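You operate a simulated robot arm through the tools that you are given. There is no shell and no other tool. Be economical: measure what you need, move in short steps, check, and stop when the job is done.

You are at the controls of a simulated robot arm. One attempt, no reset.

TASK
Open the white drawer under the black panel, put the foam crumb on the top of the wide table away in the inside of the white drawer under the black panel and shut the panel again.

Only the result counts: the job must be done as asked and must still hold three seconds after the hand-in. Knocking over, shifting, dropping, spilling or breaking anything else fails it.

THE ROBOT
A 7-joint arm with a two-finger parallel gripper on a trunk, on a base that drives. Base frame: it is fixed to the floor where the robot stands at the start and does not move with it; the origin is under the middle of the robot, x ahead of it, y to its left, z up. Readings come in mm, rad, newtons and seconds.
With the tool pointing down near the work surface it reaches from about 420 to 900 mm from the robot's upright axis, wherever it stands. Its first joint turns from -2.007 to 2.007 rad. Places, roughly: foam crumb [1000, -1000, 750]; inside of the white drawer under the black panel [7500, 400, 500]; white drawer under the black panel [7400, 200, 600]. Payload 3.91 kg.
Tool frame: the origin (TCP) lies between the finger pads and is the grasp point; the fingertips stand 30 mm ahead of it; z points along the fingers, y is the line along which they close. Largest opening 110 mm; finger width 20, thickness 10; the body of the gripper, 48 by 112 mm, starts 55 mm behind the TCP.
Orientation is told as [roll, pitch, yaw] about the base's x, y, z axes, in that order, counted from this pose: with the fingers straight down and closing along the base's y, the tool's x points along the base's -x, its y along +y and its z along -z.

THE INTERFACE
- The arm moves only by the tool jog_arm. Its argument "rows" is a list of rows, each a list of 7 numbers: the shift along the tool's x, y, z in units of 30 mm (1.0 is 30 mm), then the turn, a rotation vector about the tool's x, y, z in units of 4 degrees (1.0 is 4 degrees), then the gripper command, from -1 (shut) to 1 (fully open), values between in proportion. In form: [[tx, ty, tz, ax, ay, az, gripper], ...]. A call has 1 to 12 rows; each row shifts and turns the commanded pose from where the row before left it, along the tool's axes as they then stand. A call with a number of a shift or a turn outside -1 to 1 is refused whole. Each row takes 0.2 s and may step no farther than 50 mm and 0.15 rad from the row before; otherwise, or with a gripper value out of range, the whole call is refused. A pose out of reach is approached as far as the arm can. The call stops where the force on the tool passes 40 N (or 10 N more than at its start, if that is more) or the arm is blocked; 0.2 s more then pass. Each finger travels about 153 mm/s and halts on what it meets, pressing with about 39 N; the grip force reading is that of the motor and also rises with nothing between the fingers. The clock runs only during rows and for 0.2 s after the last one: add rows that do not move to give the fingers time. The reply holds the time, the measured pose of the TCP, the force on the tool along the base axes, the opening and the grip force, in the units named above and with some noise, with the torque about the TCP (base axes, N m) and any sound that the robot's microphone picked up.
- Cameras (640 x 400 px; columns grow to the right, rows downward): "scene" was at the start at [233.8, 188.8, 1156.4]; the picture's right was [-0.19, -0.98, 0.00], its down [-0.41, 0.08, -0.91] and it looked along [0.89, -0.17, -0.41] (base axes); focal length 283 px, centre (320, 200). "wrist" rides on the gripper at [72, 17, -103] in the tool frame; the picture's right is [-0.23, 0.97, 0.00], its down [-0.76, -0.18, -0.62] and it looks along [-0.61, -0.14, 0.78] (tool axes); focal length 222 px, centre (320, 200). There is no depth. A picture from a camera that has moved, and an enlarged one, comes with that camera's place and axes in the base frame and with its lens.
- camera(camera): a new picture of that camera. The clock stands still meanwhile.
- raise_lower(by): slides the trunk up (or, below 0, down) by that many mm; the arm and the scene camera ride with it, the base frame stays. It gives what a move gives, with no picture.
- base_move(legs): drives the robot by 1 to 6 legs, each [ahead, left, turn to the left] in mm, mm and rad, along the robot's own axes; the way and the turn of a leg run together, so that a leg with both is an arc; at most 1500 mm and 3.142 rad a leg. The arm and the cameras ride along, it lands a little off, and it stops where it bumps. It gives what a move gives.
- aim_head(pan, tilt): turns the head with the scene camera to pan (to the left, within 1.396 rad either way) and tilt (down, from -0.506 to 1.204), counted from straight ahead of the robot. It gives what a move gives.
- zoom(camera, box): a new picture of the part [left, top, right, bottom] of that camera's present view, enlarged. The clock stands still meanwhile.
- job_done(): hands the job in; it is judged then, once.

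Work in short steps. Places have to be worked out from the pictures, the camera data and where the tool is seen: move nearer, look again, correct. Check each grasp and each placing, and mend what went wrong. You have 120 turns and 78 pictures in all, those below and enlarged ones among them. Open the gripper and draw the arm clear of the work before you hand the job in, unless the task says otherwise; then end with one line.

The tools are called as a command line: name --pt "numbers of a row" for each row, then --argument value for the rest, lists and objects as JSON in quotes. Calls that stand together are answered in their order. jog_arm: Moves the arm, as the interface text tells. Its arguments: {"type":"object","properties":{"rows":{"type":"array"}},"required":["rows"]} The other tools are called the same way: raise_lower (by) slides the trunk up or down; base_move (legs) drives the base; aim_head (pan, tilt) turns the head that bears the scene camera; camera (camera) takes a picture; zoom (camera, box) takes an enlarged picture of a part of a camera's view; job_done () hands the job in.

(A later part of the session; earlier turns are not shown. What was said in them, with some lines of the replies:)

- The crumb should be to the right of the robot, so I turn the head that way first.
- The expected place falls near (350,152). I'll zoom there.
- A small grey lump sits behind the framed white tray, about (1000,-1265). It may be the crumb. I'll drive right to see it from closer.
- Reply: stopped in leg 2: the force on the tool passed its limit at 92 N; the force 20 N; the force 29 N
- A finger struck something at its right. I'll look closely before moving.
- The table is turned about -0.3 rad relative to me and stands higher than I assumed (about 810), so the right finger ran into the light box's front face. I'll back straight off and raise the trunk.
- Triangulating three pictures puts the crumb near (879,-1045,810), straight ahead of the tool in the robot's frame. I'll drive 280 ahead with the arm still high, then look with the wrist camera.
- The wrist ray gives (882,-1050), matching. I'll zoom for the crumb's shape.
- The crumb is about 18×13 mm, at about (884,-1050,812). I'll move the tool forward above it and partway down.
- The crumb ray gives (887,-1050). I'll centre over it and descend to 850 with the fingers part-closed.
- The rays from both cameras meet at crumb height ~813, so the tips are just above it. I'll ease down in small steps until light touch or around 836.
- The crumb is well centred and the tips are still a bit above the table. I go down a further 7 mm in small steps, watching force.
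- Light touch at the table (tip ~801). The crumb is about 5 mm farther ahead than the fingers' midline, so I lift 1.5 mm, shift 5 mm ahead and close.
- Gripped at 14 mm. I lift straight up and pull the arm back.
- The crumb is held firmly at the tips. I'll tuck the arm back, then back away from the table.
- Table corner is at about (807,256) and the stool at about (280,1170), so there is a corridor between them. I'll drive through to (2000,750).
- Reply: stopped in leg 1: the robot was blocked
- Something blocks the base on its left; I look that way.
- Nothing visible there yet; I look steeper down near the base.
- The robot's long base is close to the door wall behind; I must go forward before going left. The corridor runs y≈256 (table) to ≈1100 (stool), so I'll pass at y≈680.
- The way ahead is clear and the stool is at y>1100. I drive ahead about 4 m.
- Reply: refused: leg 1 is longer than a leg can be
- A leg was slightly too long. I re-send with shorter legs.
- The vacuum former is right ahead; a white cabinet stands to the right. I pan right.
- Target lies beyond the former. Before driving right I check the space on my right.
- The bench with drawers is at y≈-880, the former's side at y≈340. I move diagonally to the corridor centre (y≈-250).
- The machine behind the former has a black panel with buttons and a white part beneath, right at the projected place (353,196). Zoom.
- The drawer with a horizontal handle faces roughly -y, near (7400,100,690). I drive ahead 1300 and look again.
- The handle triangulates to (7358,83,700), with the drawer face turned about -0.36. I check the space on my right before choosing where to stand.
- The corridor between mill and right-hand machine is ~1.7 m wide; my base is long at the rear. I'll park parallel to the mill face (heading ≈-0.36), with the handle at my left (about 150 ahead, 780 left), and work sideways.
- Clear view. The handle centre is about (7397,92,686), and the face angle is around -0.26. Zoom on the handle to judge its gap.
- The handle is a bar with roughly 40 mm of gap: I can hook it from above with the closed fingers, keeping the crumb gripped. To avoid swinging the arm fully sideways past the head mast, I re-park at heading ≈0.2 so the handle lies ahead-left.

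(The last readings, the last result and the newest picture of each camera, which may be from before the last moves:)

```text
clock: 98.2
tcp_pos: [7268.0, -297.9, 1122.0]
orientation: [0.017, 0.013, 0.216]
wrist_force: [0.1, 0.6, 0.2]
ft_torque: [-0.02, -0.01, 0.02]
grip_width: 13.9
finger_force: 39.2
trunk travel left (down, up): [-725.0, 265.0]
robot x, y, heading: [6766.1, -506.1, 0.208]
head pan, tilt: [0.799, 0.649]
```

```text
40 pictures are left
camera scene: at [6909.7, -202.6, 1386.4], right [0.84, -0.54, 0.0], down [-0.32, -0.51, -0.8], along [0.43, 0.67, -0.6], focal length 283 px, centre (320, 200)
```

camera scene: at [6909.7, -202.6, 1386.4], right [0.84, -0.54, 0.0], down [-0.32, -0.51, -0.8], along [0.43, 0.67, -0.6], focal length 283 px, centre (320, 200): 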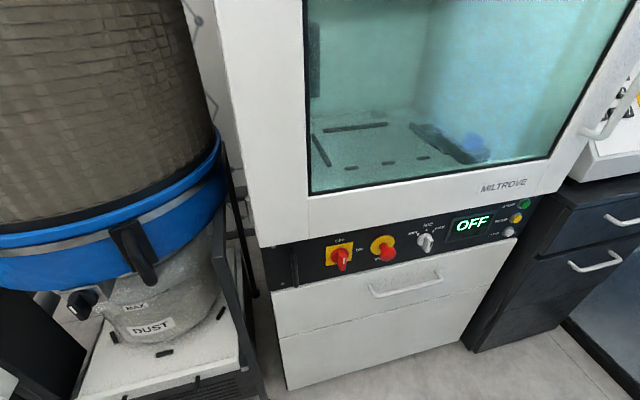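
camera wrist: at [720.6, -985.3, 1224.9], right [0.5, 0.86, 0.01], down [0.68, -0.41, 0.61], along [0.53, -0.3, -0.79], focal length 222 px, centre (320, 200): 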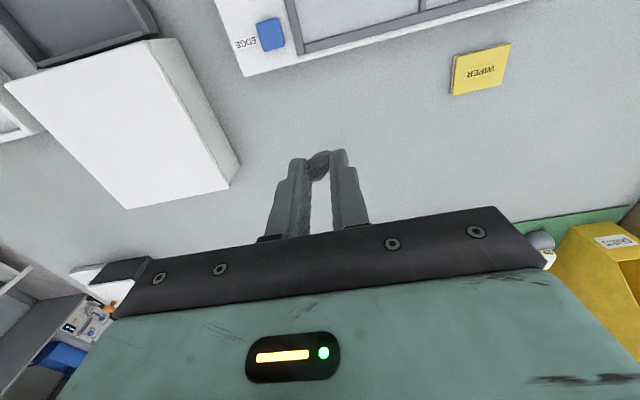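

Two views now agree: handle bar centre (7394,82,702), face angle ≈ -0.30, so the tool yaw should be 1.27. I turn the tool about its axis first.

jog_arm --pt "0 0 0 0 0 -1 -1" --pt "0 0 0 0 0 -1 -1" --pt "0 0 0 0 0 -1 -1" --pt "0 0 0 0 0 -1 -1" --pt "0 0 0 0 0 -1 -1" --pt "0 0 0 0 0 -1 -1" --pt "0 0 0 0 0 -1 -1" --pt "0 0 0 0 0 -1 -1" --pt "0 0 0 0 0 -1 -1" --pt "0 0 0 0 0 -1 -1" --pt "0 0 0 0 0 -1 -1" --pt "0 0 0 0 0 -1 -1"

jog_arm --pt "0 0 0 0 0 -1 -1" --pt "0 0 0 0 0 -1 -1" --pt "0 0 0 0 0 -1 -1" --pt "0 0 0 0 -1 0 -1" --pt "0 0 0 0 -1 0 -1" --pt "0 0 0 0 -1 0 -1" --pt "0 0 0 0 -1 0 -1" --pt "0 0 0 0 -1 0 -1" --pt "0 0 0 0 -1 0 -1" --pt "0 0 0 0 -1 0 -1" --pt "0 0 0 0 -1 0 -1" --pt "0 0 0 0 -1 0 -1"

camera --camera "wrist"

camera --camera "scene"

```text
clock: 100.8
tcp_pos: [7267.7, -299.1, 1122.0]
orientation: [0.022, -0.004, 1.055]
wrist_force: [-0.1, -1.0, -0.2]
ft_torque: [-0.01, -0.02, 0.0]
grip_width: 14.3
finger_force: 38.7
trunk travel left (down, up): [-725.0, 265.0]
robot x, y, heading: [6764.0, -506.2, 0.201]
head pan, tilt: [0.799, 0.649]
```

```text
clock: 103.4
tcp_pos: [7267.9, -299.4, 1121.6]
orientation: [0.025, -0.638, 1.245]
wrist_force: [0.0, 0.0, -0.4]
ft_torque: [-0.01, 0.01, 0.01]
grip_width: 14.3
finger_force: 40.1
trunk travel left (down, up): [-725.0, 265.0]
robot x, y, heading: [6760.1, -506.5, 0.203]
head pan, tilt: [0.799, 0.649]
```

```text
39 pictures are left
camera wrist: at [7216.3, -408.5, 1162.1], right [-0.87, 0.47, 0.15], down [0.26, 0.17, 0.95], along [0.42, 0.87, -0.27], focal length 222 px, centre (320, 200)
```

wrist: 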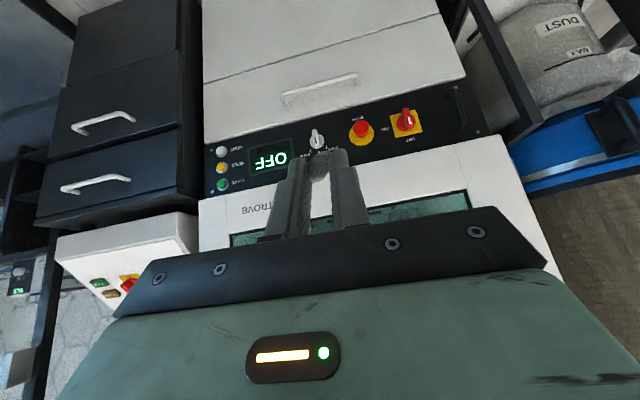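

```text
38 pictures are left
camera scene: at [6909.8, -202.6, 1386.4], right [0.84, -0.54, 0.0], down [-0.33, -0.51, -0.8], along [0.43, 0.67, -0.6], focal length 283 px, centre (320, 200)
```

scene: 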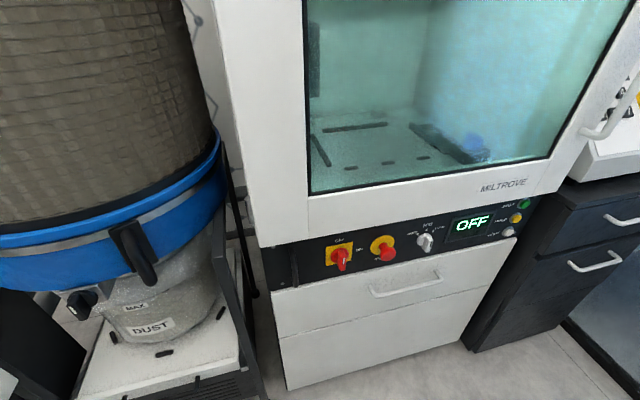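

Pose is right. I lower the trunk 340 mm to bring the tool to working height in front of the drawer.

raise_lower --by -340

camera --camera "wrist"

camera --camera "scene"

```text
clock: 106.7
tcp_pos: [7267.2, -300.6, 781.0]
orientation: [0.025, -0.635, 1.246]
wrist_force: [0.9, 0.6, 0.2]
ft_torque: [0.02, 0.03, -0.03]
grip_width: 14.1
finger_force: 38.3
trunk travel left (down, up): [-385.0, 605.0]
robot x, y, heading: [6764.1, -502.2, 0.203]
head pan, tilt: [0.799, 0.649]
```

```text
37 pictures are left
camera wrist: at [7216.4, -408.5, 822.2], right [-0.87, 0.47, 0.15], down [0.26, 0.17, 0.95], along [0.42, 0.87, -0.27], focal length 222 px, centre (320, 200)
```

wrist: 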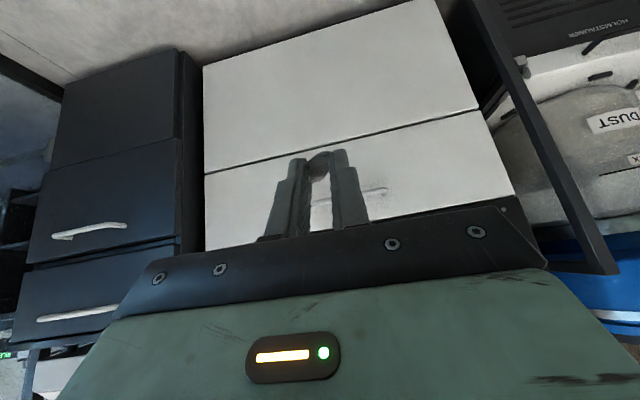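

```text
36 pictures are left
camera scene: at [6909.8, -202.6, 1046.5], right [0.84, -0.54, 0.0], down [-0.33, -0.51, -0.8], along [0.43, 0.67, -0.6], focal length 283 px, centre (320, 200)
```

scene: 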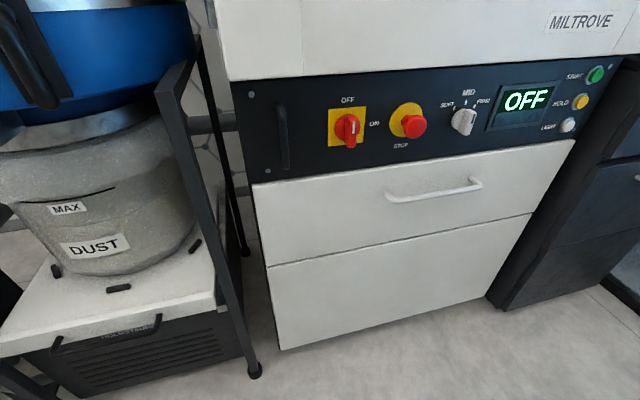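

Handle refined to (7396,85,697). I move the tool inward to about 130 mm short of the bar, still above it, and look again.

jog_arm --pt "0 -0.15 0 0.2 0 -0.3 -1" --pt "-0.94 -0.15 0.725 0 0 0 -1" --pt "-0.94 0 0.725 0 0 0 -1" --pt "-0.94 0 0.725 0 0 0 -1" --pt "-0.94 0 0.725 0 0 0 -1" --pt "-0.94 0 0.725 0 0 0 -1" --pt "-0.94 0 0.725 0 0 0 -1" --pt "-0.94 0 0.725 0 0 0 -1" --pt "-0.94 0 0.725 0 0 0 -1"

camera --camera "wrist"

camera --camera "scene"

```text
clock: 108.7
tcp_pos: [7362.0, -28.2, 775.8]
orientation: [-0.003, -0.634, 1.273]
wrist_force: [-0.3, -0.3, 0.1]
ft_torque: [0.0, -0.01, 0.01]
grip_width: 14.2
finger_force: 39.6
trunk travel left (down, up): [-385.0, 605.0]
robot x, y, heading: [6766.7, -506.3, 0.205]
head pan, tilt: [0.799, 0.649]
```

```text
35 pictures are left
camera wrist: at [7310.8, -136.9, 815.8], right [-0.88, 0.46, 0.13], down [0.24, 0.18, 0.95], along [0.42, 0.87, -0.27], focal length 222 px, centre (320, 200)
```

wrist: 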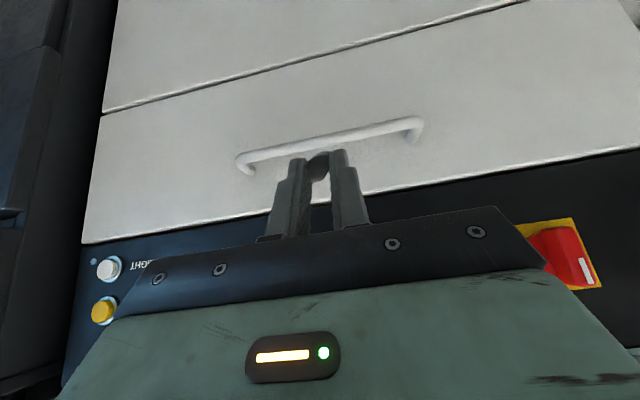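

```text
34 pictures are left
camera scene: at [6909.8, -202.7, 1046.5], right [0.84, -0.54, 0.0], down [-0.33, -0.51, -0.8], along [0.43, 0.67, -0.6], focal length 283 px, centre (320, 200)
```

scene: 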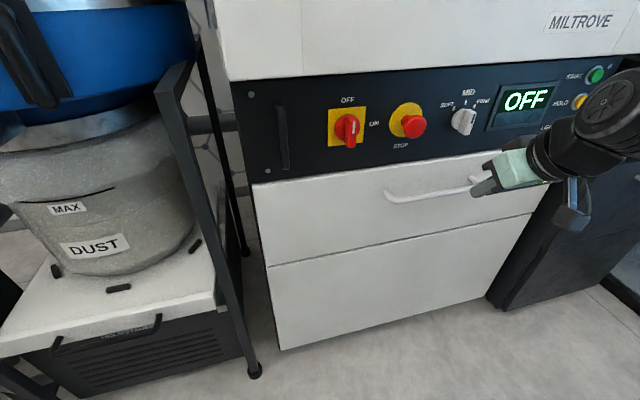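

Close wrist rays put the bar at about (7387,77,686). I move to the pre-hook point, 60 mm up-and-out along the finger axis, and look again.

jog_arm --pt "-0.6 0.07 0.7 0 0 0 -1" --pt "-0.6 0.07 0.7 0 0 0 -1" --pt "-0.59 0.07 0.7 0 0 0 -1"

camera --camera "wrist"

zoom --camera "scene" --box '[370, 110, 530, 210]'

```text
clock: 109.5
tcp_pos: [7379.4, 49.7, 757.0]
orientation: [-0.005, -0.637, 1.273]
wrist_force: [0.3, -0.8, 0.6]
ft_torque: [-0.03, 0.02, -0.01]
grip_width: 14.1
finger_force: 39.4
trunk travel left (down, up): [-385.0, 605.0]
robot x, y, heading: [6764.1, -512.1, 0.203]
head pan, tilt: [0.799, 0.649]
```

```text
33 pictures are left
camera wrist: at [7328.8, -59.9, 797.5], right [-0.88, 0.46, 0.13], down [0.24, 0.18, 0.95], along [0.42, 0.87, -0.27], focal length 222 px, centre (320, 200)
```

wrist: 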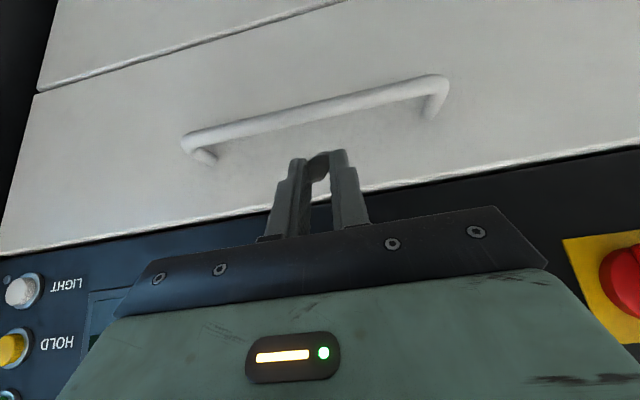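

```text
4.00 times, centred on (450, 160) of scene
camera zoom: at [6909.8, -202.7, 1046.5], right [0.84, -0.54, 0.0], down [-0.33, -0.51, -0.8], along [0.43, 0.67, -0.6], focal length 1132 px, centre (-200, 360)
```

zoom: 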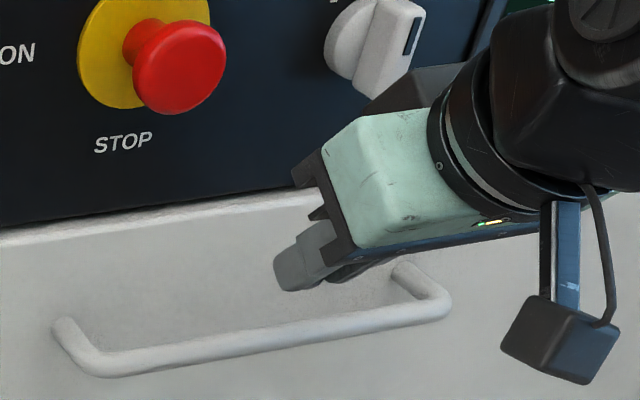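

Refined bar ≈ (7382,67,691). The finger axis passes about 24 mm inside-above the bar, which suits the gap; I slide 36 mm along the finger axis and check.

jog_arm --pt "0.05 0.08 0.4 0 0 0 -1" --pt "0 0 0.4 0 0 0 -1" --pt "0 0 0.4 0 0 0 -1" --pt "0 0 0 0 0 0 -1"

zoom --camera "wrist" --box '[160, 40, 480, 240]'

zoom --camera "scene" --box '[370, 110, 530, 210]'

```text
clock: 110.5
tcp_pos: [7382.9, 69.8, 727.4]
orientation: [-0.005, -0.637, 1.273]
wrist_force: [0.4, 0.8, -0.2]
ft_torque: [-0.01, -0.02, 0.01]
grip_width: 14.1
finger_force: 38.9
trunk travel left (down, up): [-385.0, 605.0]
robot x, y, heading: [6765.0, -505.7, 0.21]
head pan, tilt: [0.799, 0.649]
```

```text
2.00 times, centred on (320, 140) of wrist
camera zoom: at [7331.6, -38.9, 767.5], right [-0.88, 0.46, 0.13], down [0.24, 0.18, 0.95], along [0.42, 0.87, -0.27], focal length 444 px, centre (320, 320)
```

zoom: 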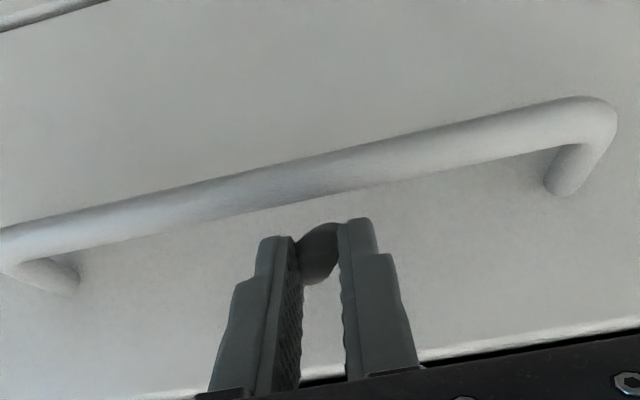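

```text
4.00 times, centred on (450, 160) of scene
camera zoom: at [6909.8, -202.6, 1046.4], right [0.84, -0.54, 0.0], down [-0.33, -0.51, -0.8], along [0.43, 0.67, -0.6], focal length 1132 px, centre (-200, 360)
```

zoom: 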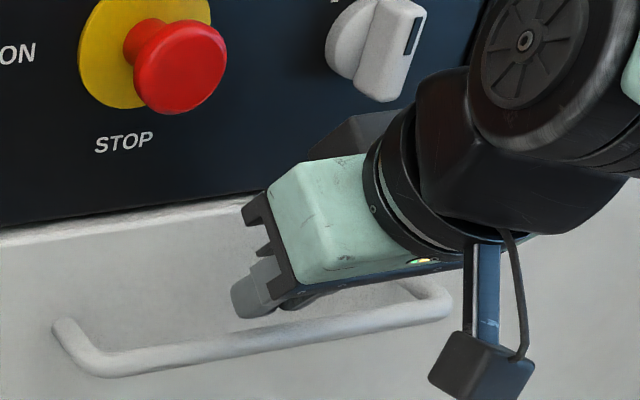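

The tips are just above the bar. I advance 12 mm more and check whether the bar begins to occlude the tips (meaning they are behind it).

jog_arm --pt "0 0 0.2 0 0 0 -1" --pt "0 0 0.2 0 0 0 -1" --pt "0 0 0 0 0 0 -1"

zoom --camera "wrist" --box '[240, 80, 400, 180]'

zoom --camera "scene" --box '[390, 140, 490, 205]'

```text
clock: 111.3
tcp_pos: [7383.2, 76.7, 717.3]
orientation: [-0.004, -0.637, 1.271]
wrist_force: [0.3, 0.1, -0.6]
ft_torque: [0.02, -0.01, 0.03]
grip_width: 14.2
finger_force: 38.5
trunk travel left (down, up): [-385.0, 605.0]
robot x, y, heading: [6760.3, -509.2, 0.205]
head pan, tilt: [0.799, 0.649]
```

```text
4.00 times, centred on (320, 130) of wrist
camera zoom: at [7333.4, -32.6, 757.8], right [-0.88, 0.46, 0.13], down [0.24, 0.18, 0.95], along [0.42, 0.87, -0.27], focal length 888 px, centre (320, 480)
```

zoom: 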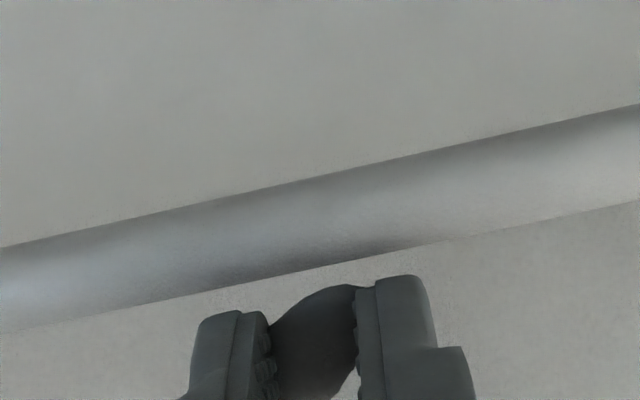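

```text
6.15 times, centred on (440, 172) of scene
camera zoom: at [6909.8, -202.6, 1046.4], right [0.84, -0.54, 0.0], down [-0.33, -0.51, -0.8], along [0.43, 0.67, -0.6], focal length 1742 px, centre (-418, 369)
```

zoom: 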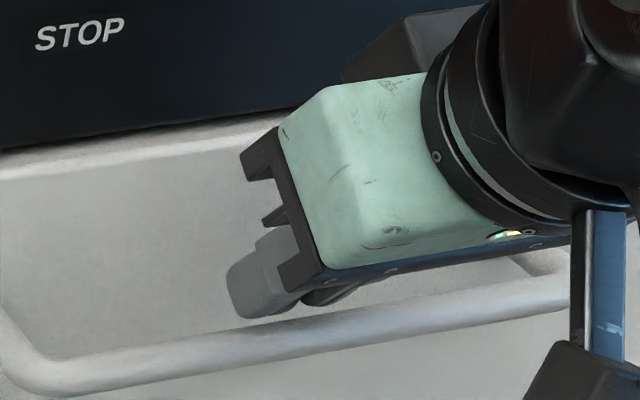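

By calculation the tips are already ~30 mm inside the bar at bar height; the bar can't occlude them yet from this view. I shift slightly outward/down to sit deeper behind the bar (about 24 mm of finger below it).

jog_arm --pt "0.1 0 0.06 0 0 0 -1" --pt "0.11 0 0.1 0 0 0 -1" --pt "0 0 0.1 0 0 0 -1" --pt "0 0 0 0 0 0 -1"

zoom --camera "wrist" --box '[240, 80, 400, 180]'

```text
clock: 112.3
tcp_pos: [7384.0, 74.3, 704.3]
orientation: [-0.005, -0.632, 1.272]
wrist_force: [0.6, -0.8, 0.4]
ft_torque: [-0.03, 0.04, 0.01]
grip_width: 14.2
finger_force: 38.7
trunk travel left (down, up): [-385.0, 605.0]
robot x, y, heading: [6764.7, -505.1, 0.201]
head pan, tilt: [0.799, 0.649]
```

```text
4.00 times, centred on (320, 130) of wrist
camera zoom: at [7333.7, -34.6, 744.4], right [-0.88, 0.46, 0.13], down [0.24, 0.18, 0.95], along [0.42, 0.87, -0.27], focal length 888 px, centre (320, 480)
```

zoom: 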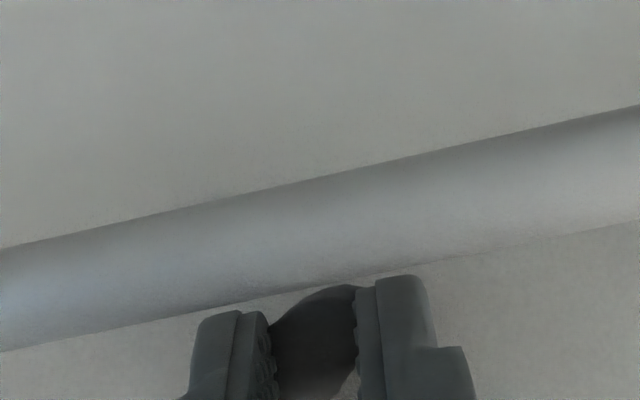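

I check from the scene camera whether the bar now crosses in front of the fingertips.

zoom --camera "scene" --box '[390, 140, 490, 205]'

```text
6.15 times, centred on (440, 172) of scene
camera zoom: at [6909.8, -202.6, 1046.1], right [0.84, -0.54, 0.0], down [-0.33, -0.51, -0.8], along [0.43, 0.67, -0.6], focal length 1742 px, centre (-418, 369)
```

zoom: 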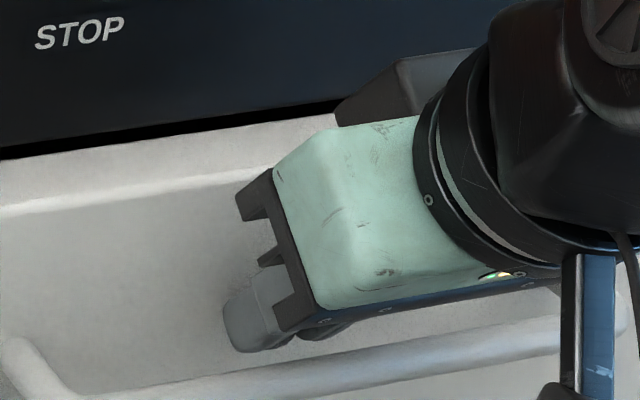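

The drawer has already slid out a little: the hook engages and it moves easily. I pull outward 60 mm horizontally and check.

jog_arm --pt "0.4 0 -0.3 0 0 0 -1" --pt "0.4 0 -0.3 0 0 0 -1" --pt "0.4 0 -0.3 0 0 0 -1" --pt "0.4 0 -0.3 0 0 0 -1" --pt "0 0 0 0 0 0 -1"

camera --camera "scene"

```text
clock: 113.5
tcp_pos: [7368.0, 17.3, 707.1]
orientation: [-0.004, -0.638, 1.271]
wrist_force: [0.5, 0.3, -0.3]
ft_torque: [-0.01, -0.02, -0.03]
grip_width: 14.1
finger_force: 38.9
trunk travel left (down, up): [-385.0, 605.0]
robot x, y, heading: [6762.9, -502.5, 0.205]
head pan, tilt: [0.799, 0.649]
```

```text
25 pictures are left
camera scene: at [6909.8, -202.6, 1046.4], right [0.84, -0.54, 0.0], down [-0.33, -0.51, -0.8], along [0.43, 0.67, -0.6], focal length 283 px, centre (320, 200)
```

scene: 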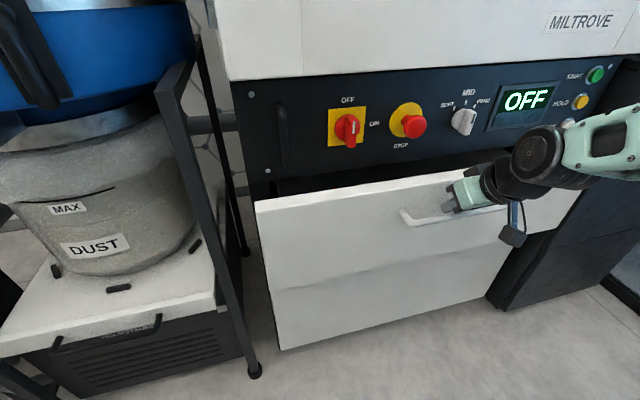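

The drawer is coming open. I pull another 150 mm.

jog_arm --pt "0.54 0 -0.4 0 0 0 -1" --pt "0.54 0 -0.4 0 0 0 -1" --pt "0.54 0 -0.4 0 0 0 -1" --pt "0.54 0 -0.4 0 0 0 -1" --pt "0.54 0 -0.4 0 0 0 -1" --pt "0.54 0 -0.4 0 0 0 -1" --pt "0.54 0 -0.4 0 0 0 -1" --pt "0.3 0 -0.22 0 0 0 -1" --pt "0 0 0 0 0 0 -1"

camera --camera "scene"

```text
clock: 115.5
tcp_pos: [7319.8, -128.2, 708.8]
orientation: [-0.003, -0.635, 1.273]
wrist_force: [0.2, -0.3, 0.2]
ft_torque: [0.02, -0.01, -0.03]
grip_width: 14.4
finger_force: 39.3
trunk travel left (down, up): [-385.0, 605.0]
robot x, y, heading: [6764.8, -507.3, 0.205]
head pan, tilt: [0.799, 0.649]
```

```text
24 pictures are left
camera scene: at [6909.8, -202.6, 1046.4], right [0.84, -0.54, 0.0], down [-0.33, -0.51, -0.8], along [0.43, 0.67, -0.6], focal length 283 px, centre (320, 200)
```

scene: 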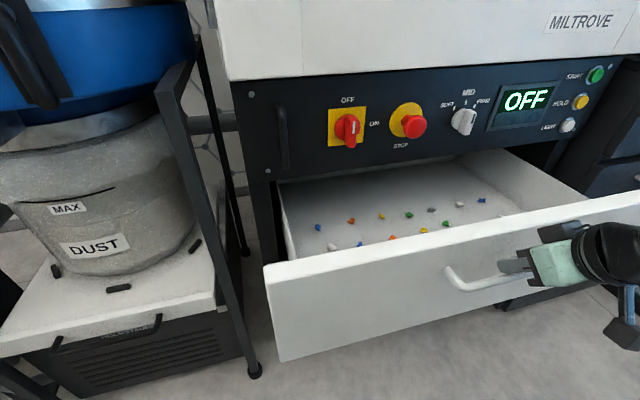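

The drawer is about 210 mm open, with other crumbs inside. Now I unhook: slightly inward, then back out up along the finger axis, and turn the tool vertical.

jog_arm --pt "-0.13 0 0 0 0 0 -1" --pt "0 0 -0.7 0 0 0 -1" --pt "0 0 -1 0 0 0 -1" --pt "0 0 -1 0 0 0 -1" --pt "-0.3 0 -0.5 0 0 0 -1"

jog_arm --pt "0 0 0 0 1 0 -1" --pt "0 0 0 0 1 0 -1" --pt "0 0 0 0 1 0 -1" --pt "0 0 0 0 1 0 -1" --pt "0 0 0 0 1 0 -1" --pt "0 0 0 0 1 0 -1" --pt "0 0 0 0 1 0 -1" --pt "0 0 0 0 1 0 -1" --pt "0 0 0 0 1 0 -1"

camera --camera "wrist"

camera --camera "scene"

```text
clock: 116.7
tcp_pos: [7306.9, -171.5, 791.7]
orientation: [-0.002, -0.635, 1.271]
wrist_force: [0.0, 0.5, -0.5]
ft_torque: [-0.01, 0.01, 0.01]
grip_width: 14.1
finger_force: 38.8
trunk travel left (down, up): [-385.0, 605.0]
robot x, y, heading: [6764.9, -507.1, 0.207]
head pan, tilt: [0.799, 0.649]
```

```text
clock: 118.7
tcp_pos: [7305.7, -172.6, 792.0]
orientation: [-0.003, -0.008, 1.271]
wrist_force: [-0.5, -0.5, 0.1]
ft_torque: [0.01, -0.03, 0.0]
grip_width: 14.2
finger_force: 39.2
trunk travel left (down, up): [-385.0, 605.0]
robot x, y, heading: [6768.8, -505.8, 0.206]
head pan, tilt: [0.799, 0.649]
```

```text
23 pictures are left
camera wrist: at [7269.4, -237.0, 895.2], right [-0.86, 0.51, 0.0], down [0.39, 0.67, 0.63], along [0.32, 0.54, -0.78], focal length 222 px, centre (320, 200)
```

wrist: 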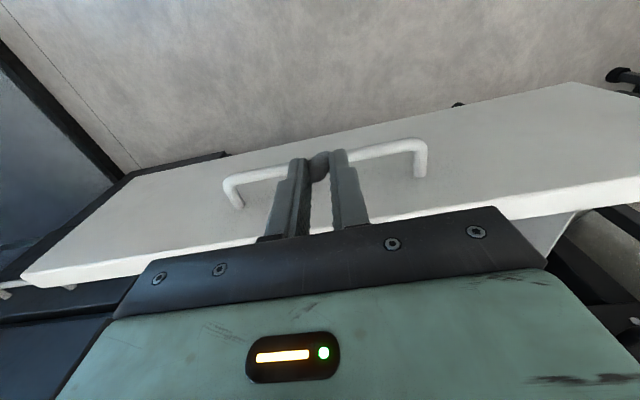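

```text
22 pictures are left
camera scene: at [6909.8, -202.7, 1046.5], right [0.84, -0.54, 0.0], down [-0.33, -0.51, -0.8], along [0.43, 0.67, -0.6], focal length 283 px, centre (320, 200)
```

scene: 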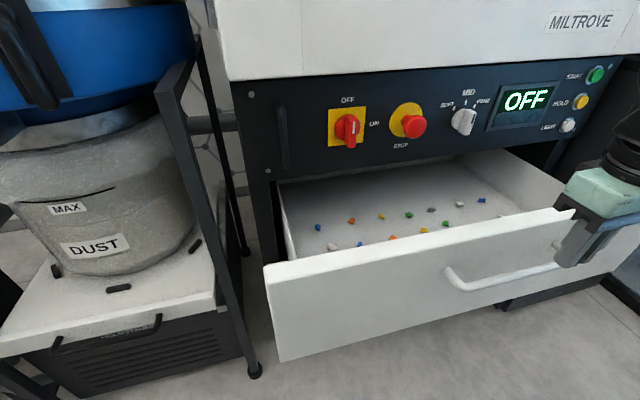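

Rim height ≈744; the tips are at 762. I raise 25 mm and move 195 mm inward over the open drawer.

jog_arm --pt "0 0 -0.85 0 0 0 -1" --pt "-0.93 0 0 0 0 0 -1" --pt "-0.93 0 0 0 0 0 -1" --pt "-0.93 0 0 0 0 0 -1" --pt "-0.93 0 0 0 0 0 -1" --pt "-0.93 0 0 0 0 0 -1" --pt "-0.93 0 0 0 0 0 -1" --pt "-0.92 0 0 0 0 0 -1"

camera --camera "wrist"

camera --camera "scene"

```text
clock: 120.5
tcp_pos: [7364.3, 11.4, 822.0]
orientation: [-0.007, -0.01, 1.27]
wrist_force: [1.4, -0.9, 4.2]
ft_torque: [0.06, 0.03, 0.01]
grip_width: 14.2
finger_force: 38.8
trunk travel left (down, up): [-385.0, 605.0]
robot x, y, heading: [6766.1, -501.4, 0.201]
head pan, tilt: [0.799, 0.649]
```

```text
21 pictures are left
camera wrist: at [7326.3, -53.1, 924.8], right [-0.86, 0.51, 0.0], down [0.39, 0.67, 0.63], along [0.32, 0.54, -0.77], focal length 222 px, centre (320, 200)
```

wrist: 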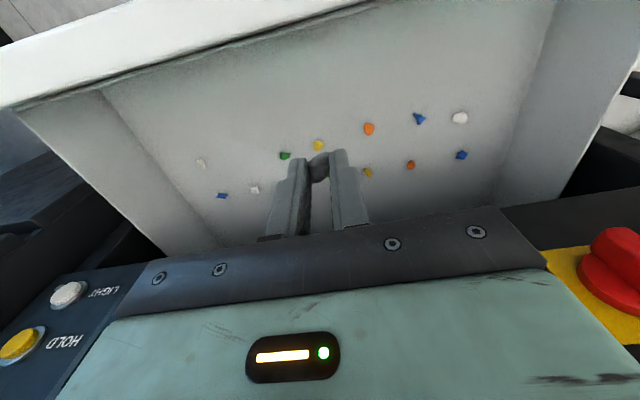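

```text
20 pictures are left
camera scene: at [6909.4, -203.6, 1047.1], right [0.84, -0.54, 0.0], down [-0.33, -0.51, -0.8], along [0.43, 0.67, -0.6], focal length 283 px, centre (320, 200)
```

scene: 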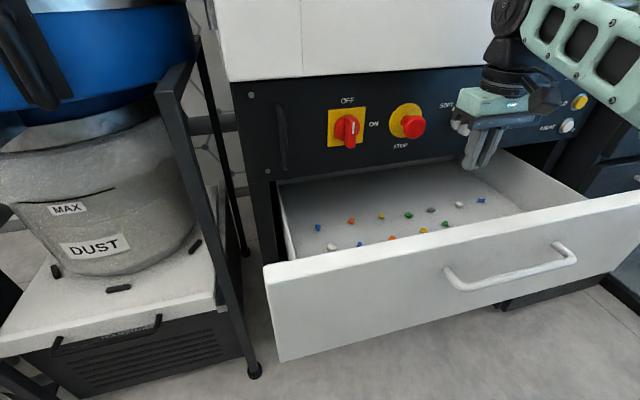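

There's a light 4 N contact – probably the palm at the rotary knob. I back outward 45 mm at once and check.

jog_arm --pt "0.5 0 0 0 0 0 -1" --pt "0.5 0 0 0 0 0 -1" --pt "0.5 0 0 0 0 0 -1" --pt "0 0 0 0 0 0 -1"

zoom --camera "scene" --box '[380, 50, 620, 200]'

```text
clock: 121.5
tcp_pos: [7351.0, -29.0, 818.3]
orientation: [-0.004, -0.008, 1.27]
wrist_force: [0.3, 0.5, -0.2]
ft_torque: [0.01, 0.02, 0.02]
grip_width: 14.1
finger_force: 38.6
trunk travel left (down, up): [-385.0, 605.0]
robot x, y, heading: [6765.3, -503.2, 0.206]
head pan, tilt: [0.799, 0.649]
```

```text
2.67 times, centred on (500, 125) of scene
camera zoom: at [6909.8, -202.6, 1046.4], right [0.84, -0.54, 0.0], down [-0.33, -0.51, -0.8], along [0.43, 0.67, -0.6], focal length 755 px, centre (-160, 400)
```

zoom: 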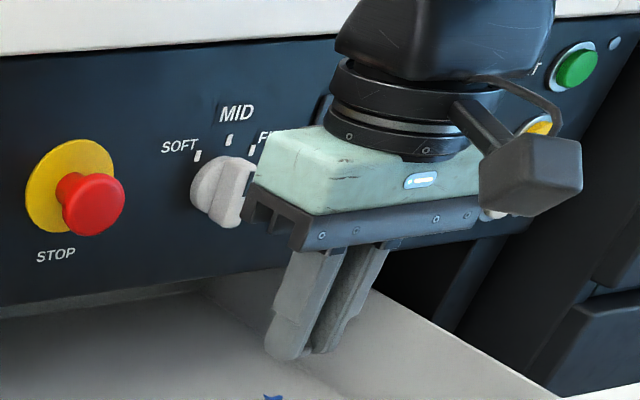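

Contact cleared and the knob still reads MID. I lower into the drawer (TCP to ~690) and look.

jog_arm --pt "0 0 0.85 0 0 0 -1" --pt "0 0 0.85 0 0 0 -1" --pt "0 0 0.85 0 0 0 -1" --pt "0 0 0.85 0 0 0 -1" --pt "0 0 0.85 0 0 0 -1" --pt "0 0 0 0 0 0 -1"

camera --camera "wrist"

camera --camera "scene"

```text
clock: 122.9
tcp_pos: [7351.8, -26.9, 690.2]
orientation: [-0.003, -0.008, 1.27]
wrist_force: [-0.9, -0.2, -0.3]
ft_torque: [0.01, -0.03, 0.0]
grip_width: 14.3
finger_force: 39.8
trunk travel left (down, up): [-385.0, 605.0]
robot x, y, heading: [6762.6, -506.3, 0.202]
head pan, tilt: [0.799, 0.649]
```

```text
18 pictures are left
camera wrist: at [7313.9, -91.3, 793.3], right [-0.86, 0.51, 0.0], down [0.39, 0.67, 0.63], along [0.32, 0.54, -0.78], focal length 222 px, centre (320, 200)
```

wrist: 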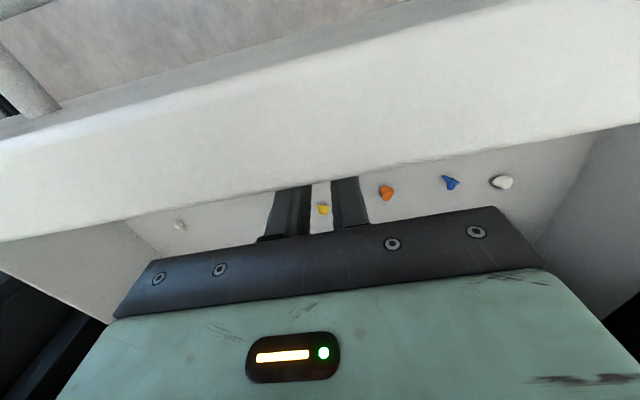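

```text
17 pictures are left
camera scene: at [6909.8, -202.6, 1046.4], right [0.84, -0.54, 0.0], down [-0.33, -0.51, -0.8], along [0.43, 0.67, -0.6], focal length 283 px, centre (320, 200)
```

scene: 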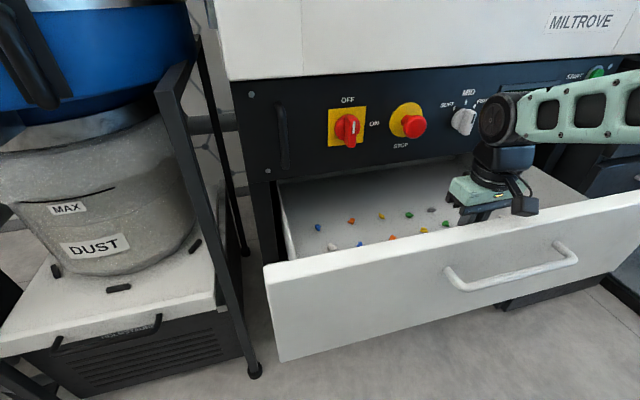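

The fingers are inside the drawer below the rim. I open the gripper gently to release the crumb.

jog_arm --pt "0 0 0.3 0 0 0 -1" --pt "0 0 0 0 0 0 -0.6" --pt "0 0 0 0 0 0 -0.4" --pt "0 0 0 0 0 0 -0.3" --pt "0 0 0 0 0 0 -0.3" --pt "0 0 0 0 0 0 -0.3"

jog_arm --pt "0 0 -0.9 0 0 0 -0.3" --pt "0 0 -0.9 0 0 0 -0.3" --pt "0 0 -0.9 0 0 0 -0.3" --pt "0 0 -0.9 0 0 0 -0.3" --pt "0 0 -0.9 0 0 0 -0.3" --pt "0 0 0 0 0 0 -0.3"

camera --camera "wrist"

```text
clock: 124.3
tcp_pos: [7352.1, -26.3, 680.9]
orientation: [-0.004, -0.009, 1.269]
wrist_force: [-0.2, 0.4, 0.4]
ft_torque: [0.0, -0.03, 0.02]
grip_width: 38.6
finger_force: 0.1
trunk travel left (down, up): [-385.0, 605.0]
robot x, y, heading: [6764.2, -505.6, 0.208]
head pan, tilt: [0.799, 0.649]
```

```text
clock: 125.7
tcp_pos: [7351.1, -27.9, 817.8]
orientation: [-0.004, -0.008, 1.271]
wrist_force: [-0.3, 0.1, -0.4]
ft_torque: [0.03, 0.01, -0.02]
grip_width: 38.2
finger_force: 0.1
trunk travel left (down, up): [-385.0, 605.0]
robot x, y, heading: [6763.9, -508.6, 0.201]
head pan, tilt: [0.799, 0.649]
```

```text
16 pictures are left
camera wrist: at [7313.8, -92.8, 920.6], right [-0.86, 0.51, 0.0], down [0.39, 0.67, 0.63], along [0.32, 0.54, -0.78], focal length 222 px, centre (320, 200)
```

wrist: 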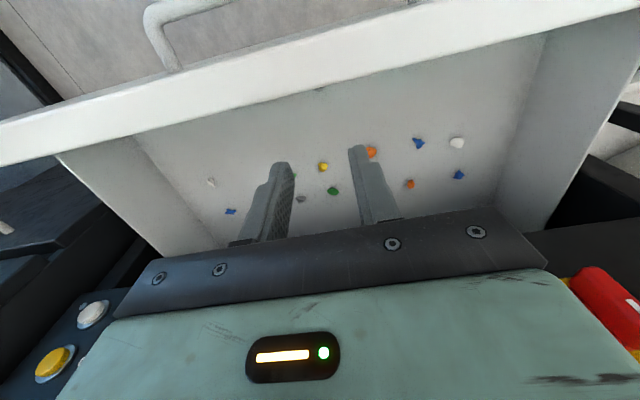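

The fingers are empty. A small grey object is at (320,90) near the front wall, probably our crumb. Zoom to confirm.

zoom --camera "wrist" --box '[250, 70, 400, 210]'

```text
2.86 times, centred on (325, 140) of wrist
camera zoom: at [7313.8, -92.8, 920.6], right [-0.86, 0.51, 0.0], down [0.39, 0.67, 0.63], along [0.32, 0.54, -0.78], focal length 635 px, centre (306, 371)
```

zoom: 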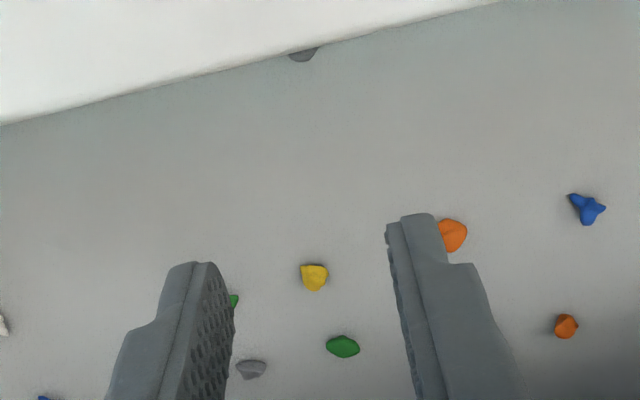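

The crumb lies on the drawer floor just behind the front wall, and the fingers are empty. I retract outward above the rim, close the fingers and tilt the tool again to push the handle bar shut.

jog_arm --pt "1 0 0 0 0 0 -0.3" --pt "1 0 0 0 0 0 -0.5" --pt "1 0 0 0 0 0 -0.8" --pt "1 0 0 0 0 0 -1" --pt "1 0 0 0 0 0 -1" --pt "1 0 0 0 0 0 -1" --pt "0.7 0 0 0 0 0 -1"

jog_arm --pt "0 0 0 0 -1 0 -1" --pt "0 0 0 0 -1 0 -1" --pt "0 0 0 0 -1 0 -1" --pt "0 0 0 0 -1 0 -1" --pt "0 0 0 0 -1 0 -1" --pt "0 0 0 0 -1 0 -1" --pt "0 0 0 0 -1 0 -1" --pt "0 0 0 0 -1 0 -1" --pt "0 0 0 0 -1 0 -1"

camera --camera "scene"

```text
clock: 127.3
tcp_pos: [7292.2, -221.8, 817.2]
orientation: [-0.003, -0.01, 1.27]
wrist_force: [0.6, -0.4, -0.4]
ft_torque: [0.03, 0.01, 0.02]
grip_width: 0.0
finger_force: 37.5
trunk travel left (down, up): [-385.0, 605.0]
robot x, y, heading: [6764.5, -509.8, 0.203]
head pan, tilt: [0.799, 0.649]
```

```text
clock: 129.3
tcp_pos: [7291.2, -221.5, 815.2]
orientation: [-0.003, -0.638, 1.272]
wrist_force: [0.3, -0.2, -0.1]
ft_torque: [-0.03, -0.01, 0.02]
grip_width: 0.0
finger_force: 37.9
trunk travel left (down, up): [-385.0, 605.0]
robot x, y, heading: [6766.6, -505.5, 0.206]
head pan, tilt: [0.799, 0.649]
```

```text
14 pictures are left
camera scene: at [6909.7, -202.6, 1046.4], right [0.84, -0.54, 0.0], down [-0.33, -0.51, -0.8], along [0.43, 0.67, -0.6], focal length 283 px, centre (320, 200)
```

scene: 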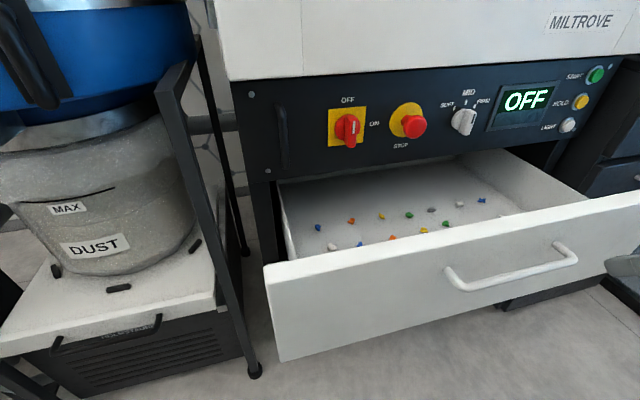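

I lower the tool to bar height, in front of the drawer.

jog_arm --pt "0.51 0 0.69 0 0 0 -1" --pt "0.51 0 0.69 0 0 0 -1" --pt "0.51 0 0.69 0 0 0 -1" --pt "0.51 0 0.69 0 0 0 -1" --pt "0.51 0 0.69 0 0 0 -1"

jog_arm --pt "-0.54 0 0.4 0 0 0 -1" --pt "-0.54 0 0.4 0 0 0 -1" --pt "-0.54 0 0.4 0 0 0 -1"

camera --camera "wrist"

```text
clock: 130.5
tcp_pos: [7293.4, -221.0, 687.4]
orientation: [-0.005, -0.637, 1.272]
wrist_force: [-0.4, 0.7, 0.2]
ft_torque: [-0.03, 0.0, -0.03]
grip_width: 0.1
finger_force: 37.3
trunk travel left (down, up): [-385.0, 605.0]
robot x, y, heading: [6766.7, -507.3, 0.204]
head pan, tilt: [0.799, 0.649]
```

```text
clock: 131.3
tcp_pos: [7308.3, -161.9, 686.1]
orientation: [-0.004, -0.634, 1.272]
wrist_force: [0.1, -0.7, -0.1]
ft_torque: [0.01, 0.01, -0.01]
grip_width: 0.2
finger_force: 37.6
trunk travel left (down, up): [-385.0, 605.0]
robot x, y, heading: [6768.3, -505.8, 0.201]
head pan, tilt: [0.799, 0.649]
```

```text
13 pictures are left
camera wrist: at [7258.5, -271.9, 726.8], right [-0.88, 0.46, 0.13], down [0.24, 0.18, 0.95], along [0.42, 0.87, -0.27], focal length 222 px, centre (320, 200)
```

wrist: 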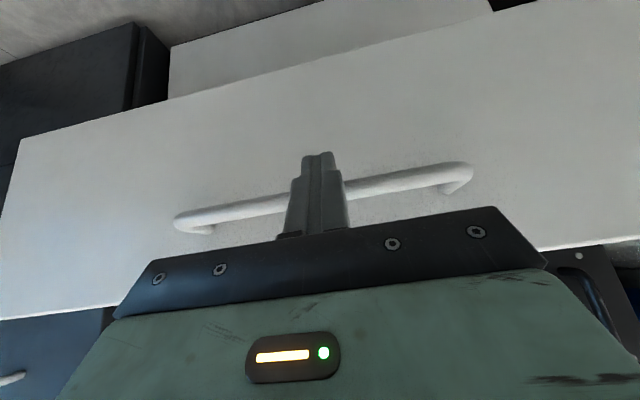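

The fingers cross in front of the bar's centre. I push inward 200 mm.

jog_arm --pt "-0.54 0 0.4 0 0 0 -1" --pt "-0.54 0 0.4 0 0 0 -1" --pt "-0.54 0 0.4 0 0 0 -1" --pt "-0.54 0 0.4 0 0 0 -1" --pt "-0.54 0 0.4 0 0 0 -1" --pt "-0.54 0 0.4 0 0 0 -1" --pt "-0.54 0 0.4 0 0 0 -1" --pt "-0.54 0 0.4 0 0 0 -1" --pt "-0.54 0 0.4 0 0 0 -1" --pt "-0.3 0 0.22 0 0 0 -1" --pt "0 0 0 0 0 0 -1"

camera --camera "scene"

```text
clock: 133.7
tcp_pos: [7367.4, 20.8, 686.3]
orientation: [-0.006, -0.637, 1.272]
wrist_force: [0.3, 0.3, 0.8]
ft_torque: [0.0, -0.03, 0.0]
grip_width: 0.0
finger_force: 37.6
trunk travel left (down, up): [-385.0, 605.0]
robot x, y, heading: [6761.3, -507.0, 0.207]
head pan, tilt: [0.799, 0.649]
```

```text
12 pictures are left
camera scene: at [6909.8, -202.6, 1046.4], right [0.84, -0.54, 0.0], down [-0.33, -0.51, -0.8], along [0.43, 0.67, -0.6], focal length 283 px, centre (320, 200)
```

scene: 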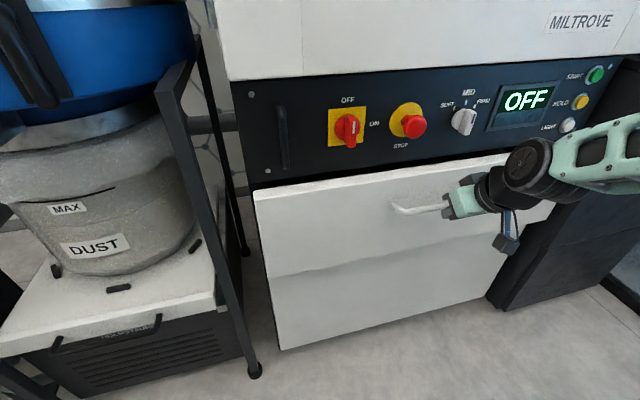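

Almost shut, about 30 mm to go. I push slowly until the force rises.

jog_arm --pt "-0.27 0 0.2 0 0 0 -1" --pt "-0.27 0 0.2 0 0 0 -1" --pt "-0.27 0 0.2 0 0 0 -1" --pt "-0.13 0 0.1 0 0 0 -1" --pt "-0.13 0 0.1 0 0 0 -1" --pt "0 0 0 0 0 0 -1"

camera --camera "scene"

```text
clock: 135.1
tcp_pos: [7378.3, 58.7, 686.7]
orientation: [-0.003, -0.636, 1.272]
wrist_force: [-1.1, -0.4, -0.2]
ft_torque: [0.03, 0.02, 0.0]
grip_width: 0.4
finger_force: 37.6
trunk travel left (down, up): [-385.0, 605.0]
robot x, y, heading: [6765.8, -505.8, 0.201]
head pan, tilt: [0.799, 0.649]
```

```text
11 pictures are left
camera scene: at [6909.8, -202.6, 1046.4], right [0.84, -0.54, 0.0], down [-0.33, -0.51, -0.8], along [0.43, 0.67, -0.6], focal length 283 px, centre (320, 200)
```

scene: 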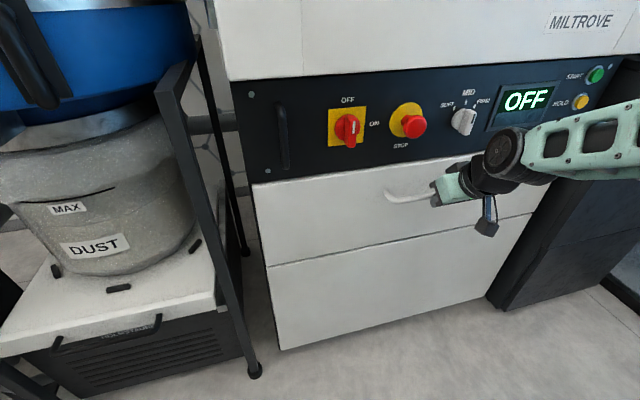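

It looks shut but there is no stop force yet; I press on in 2–3 mm steps.

jog_arm --pt "-0.08 0 0.06 0 0 0 -1" --pt "-0.08 0 0.06 0 0 0 -1" --pt "-0.08 0 0.06 0 0 0 -1" --pt "0 0 0 0 0 0 -1"

jog_arm --pt "-0.05 0 0.04 0 0 0 -1" --pt "-0.05 0 0.04 0 0 0 -1" --pt "-0.05 0 0.04 0 0 0 -1" --pt "0 0 0 0 0 0 -1"

```text
clock: 135.9
tcp_pos: [7381.4, 62.3, 682.0]
orientation: [-0.002, -0.621, 1.271]
wrist_force: [-0.3, -1.6, -0.3]
ft_torque: [0.0, 0.01, 0.0]
grip_width: 0.2
finger_force: 37.8
trunk travel left (down, up): [-385.0, 605.0]
robot x, y, heading: [6763.4, -507.2, 0.203]
head pan, tilt: [0.799, 0.649]
stopped in row 3: the force on the tool passed its limit at 44 N (the readings are from after the stop); the commanded pose is now the measured one
```

```text
clock: 136.9
tcp_pos: [7382.6, 64.2, 678.4]
orientation: [-0.001, -0.613, 1.27]
wrist_force: [-12.3, -34.3, -8.2]
ft_torque: [-0.29, -0.16, -0.13]
grip_width: 0.0
finger_force: 37.2
trunk travel left (down, up): [-385.0, 605.0]
robot x, y, heading: [6763.2, -506.6, 0.204]
head pan, tilt: [0.799, 0.649]
```

The drawer is against its stop (44 N). I withdraw straight outward.

jog_arm --pt "0.27 0 -0.2 0 0 0 -1" --pt "0.54 0 -0.4 0 0 0 -1" --pt "0.54 0 -0.4 0 0 0 -1" --pt "0.54 0 -0.4 0 0 0 -1" --pt "0.8 0 -0.6 0 0 0 -1" --pt "0.8 0 -0.6 0 0 0 -1" --pt "0.8 0 -0.6 0 0 0 -0.5" --pt "0.8 0 -0.6 0 0 0 0" --pt "0.8 0 -0.6 0 0 0 0.5" --pt "0 0 0 0 0 0 0.5"

camera --camera "scene"

zoom --camera "scene" --box '[240, 130, 600, 355]'

```text
clock: 139.1
tcp_pos: [7315.9, -143.0, 684.1]
orientation: [-0.002, -0.621, 1.27]
wrist_force: [0.1, -0.8, 0.3]
ft_torque: [0.03, 0.01, 0.01]
grip_width: 82.4
finger_force: 0.1
trunk travel left (down, up): [-385.0, 605.0]
robot x, y, heading: [6766.7, -505.0, 0.207]
head pan, tilt: [0.799, 0.649]
```

```text
10 pictures are left
camera scene: at [6909.8, -203.1, 1046.4], right [0.84, -0.54, 0.0], down [-0.33, -0.51, -0.8], along [0.43, 0.67, -0.6], focal length 283 px, centre (320, 200)
```

scene: 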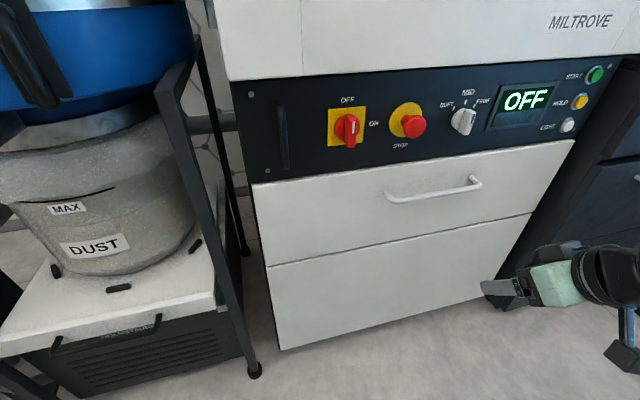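

```text
1.78 times, centred on (420, 242) of scene
camera zoom: at [6909.8, -203.1, 1046.4], right [0.84, -0.54, 0.0], down [-0.33, -0.51, -0.8], along [0.43, 0.67, -0.6], focal length 503 px, centre (142, 124)
```

zoom: 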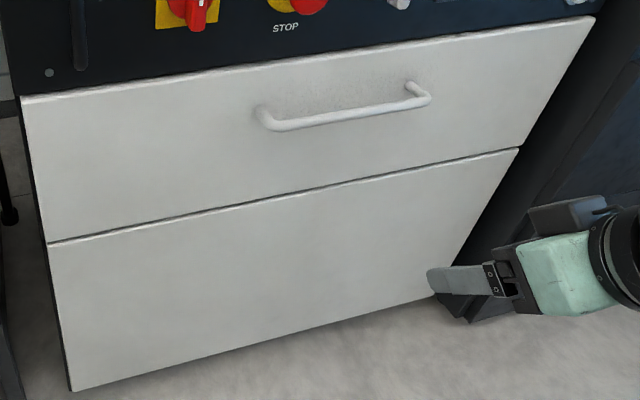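

The drawer is shut exactly as at the start, the panel's knobs and display look unchanged, the gripper is open and the arm is clear. I hand the job in.

job_done

```text
The job is handed in.
```

The foam crumb is in the white drawer under the black panel, the drawer is shut, and I handed the job in with the gripper open and the arm clear. On the way, a finger struck the light box's front face at up to 92 N, the base bumped something near the door wall (not seen, most likely the wall), and the palm lightly touched the mill's panel. In the pictures nothing looked shifted; I never saw the wall spot.
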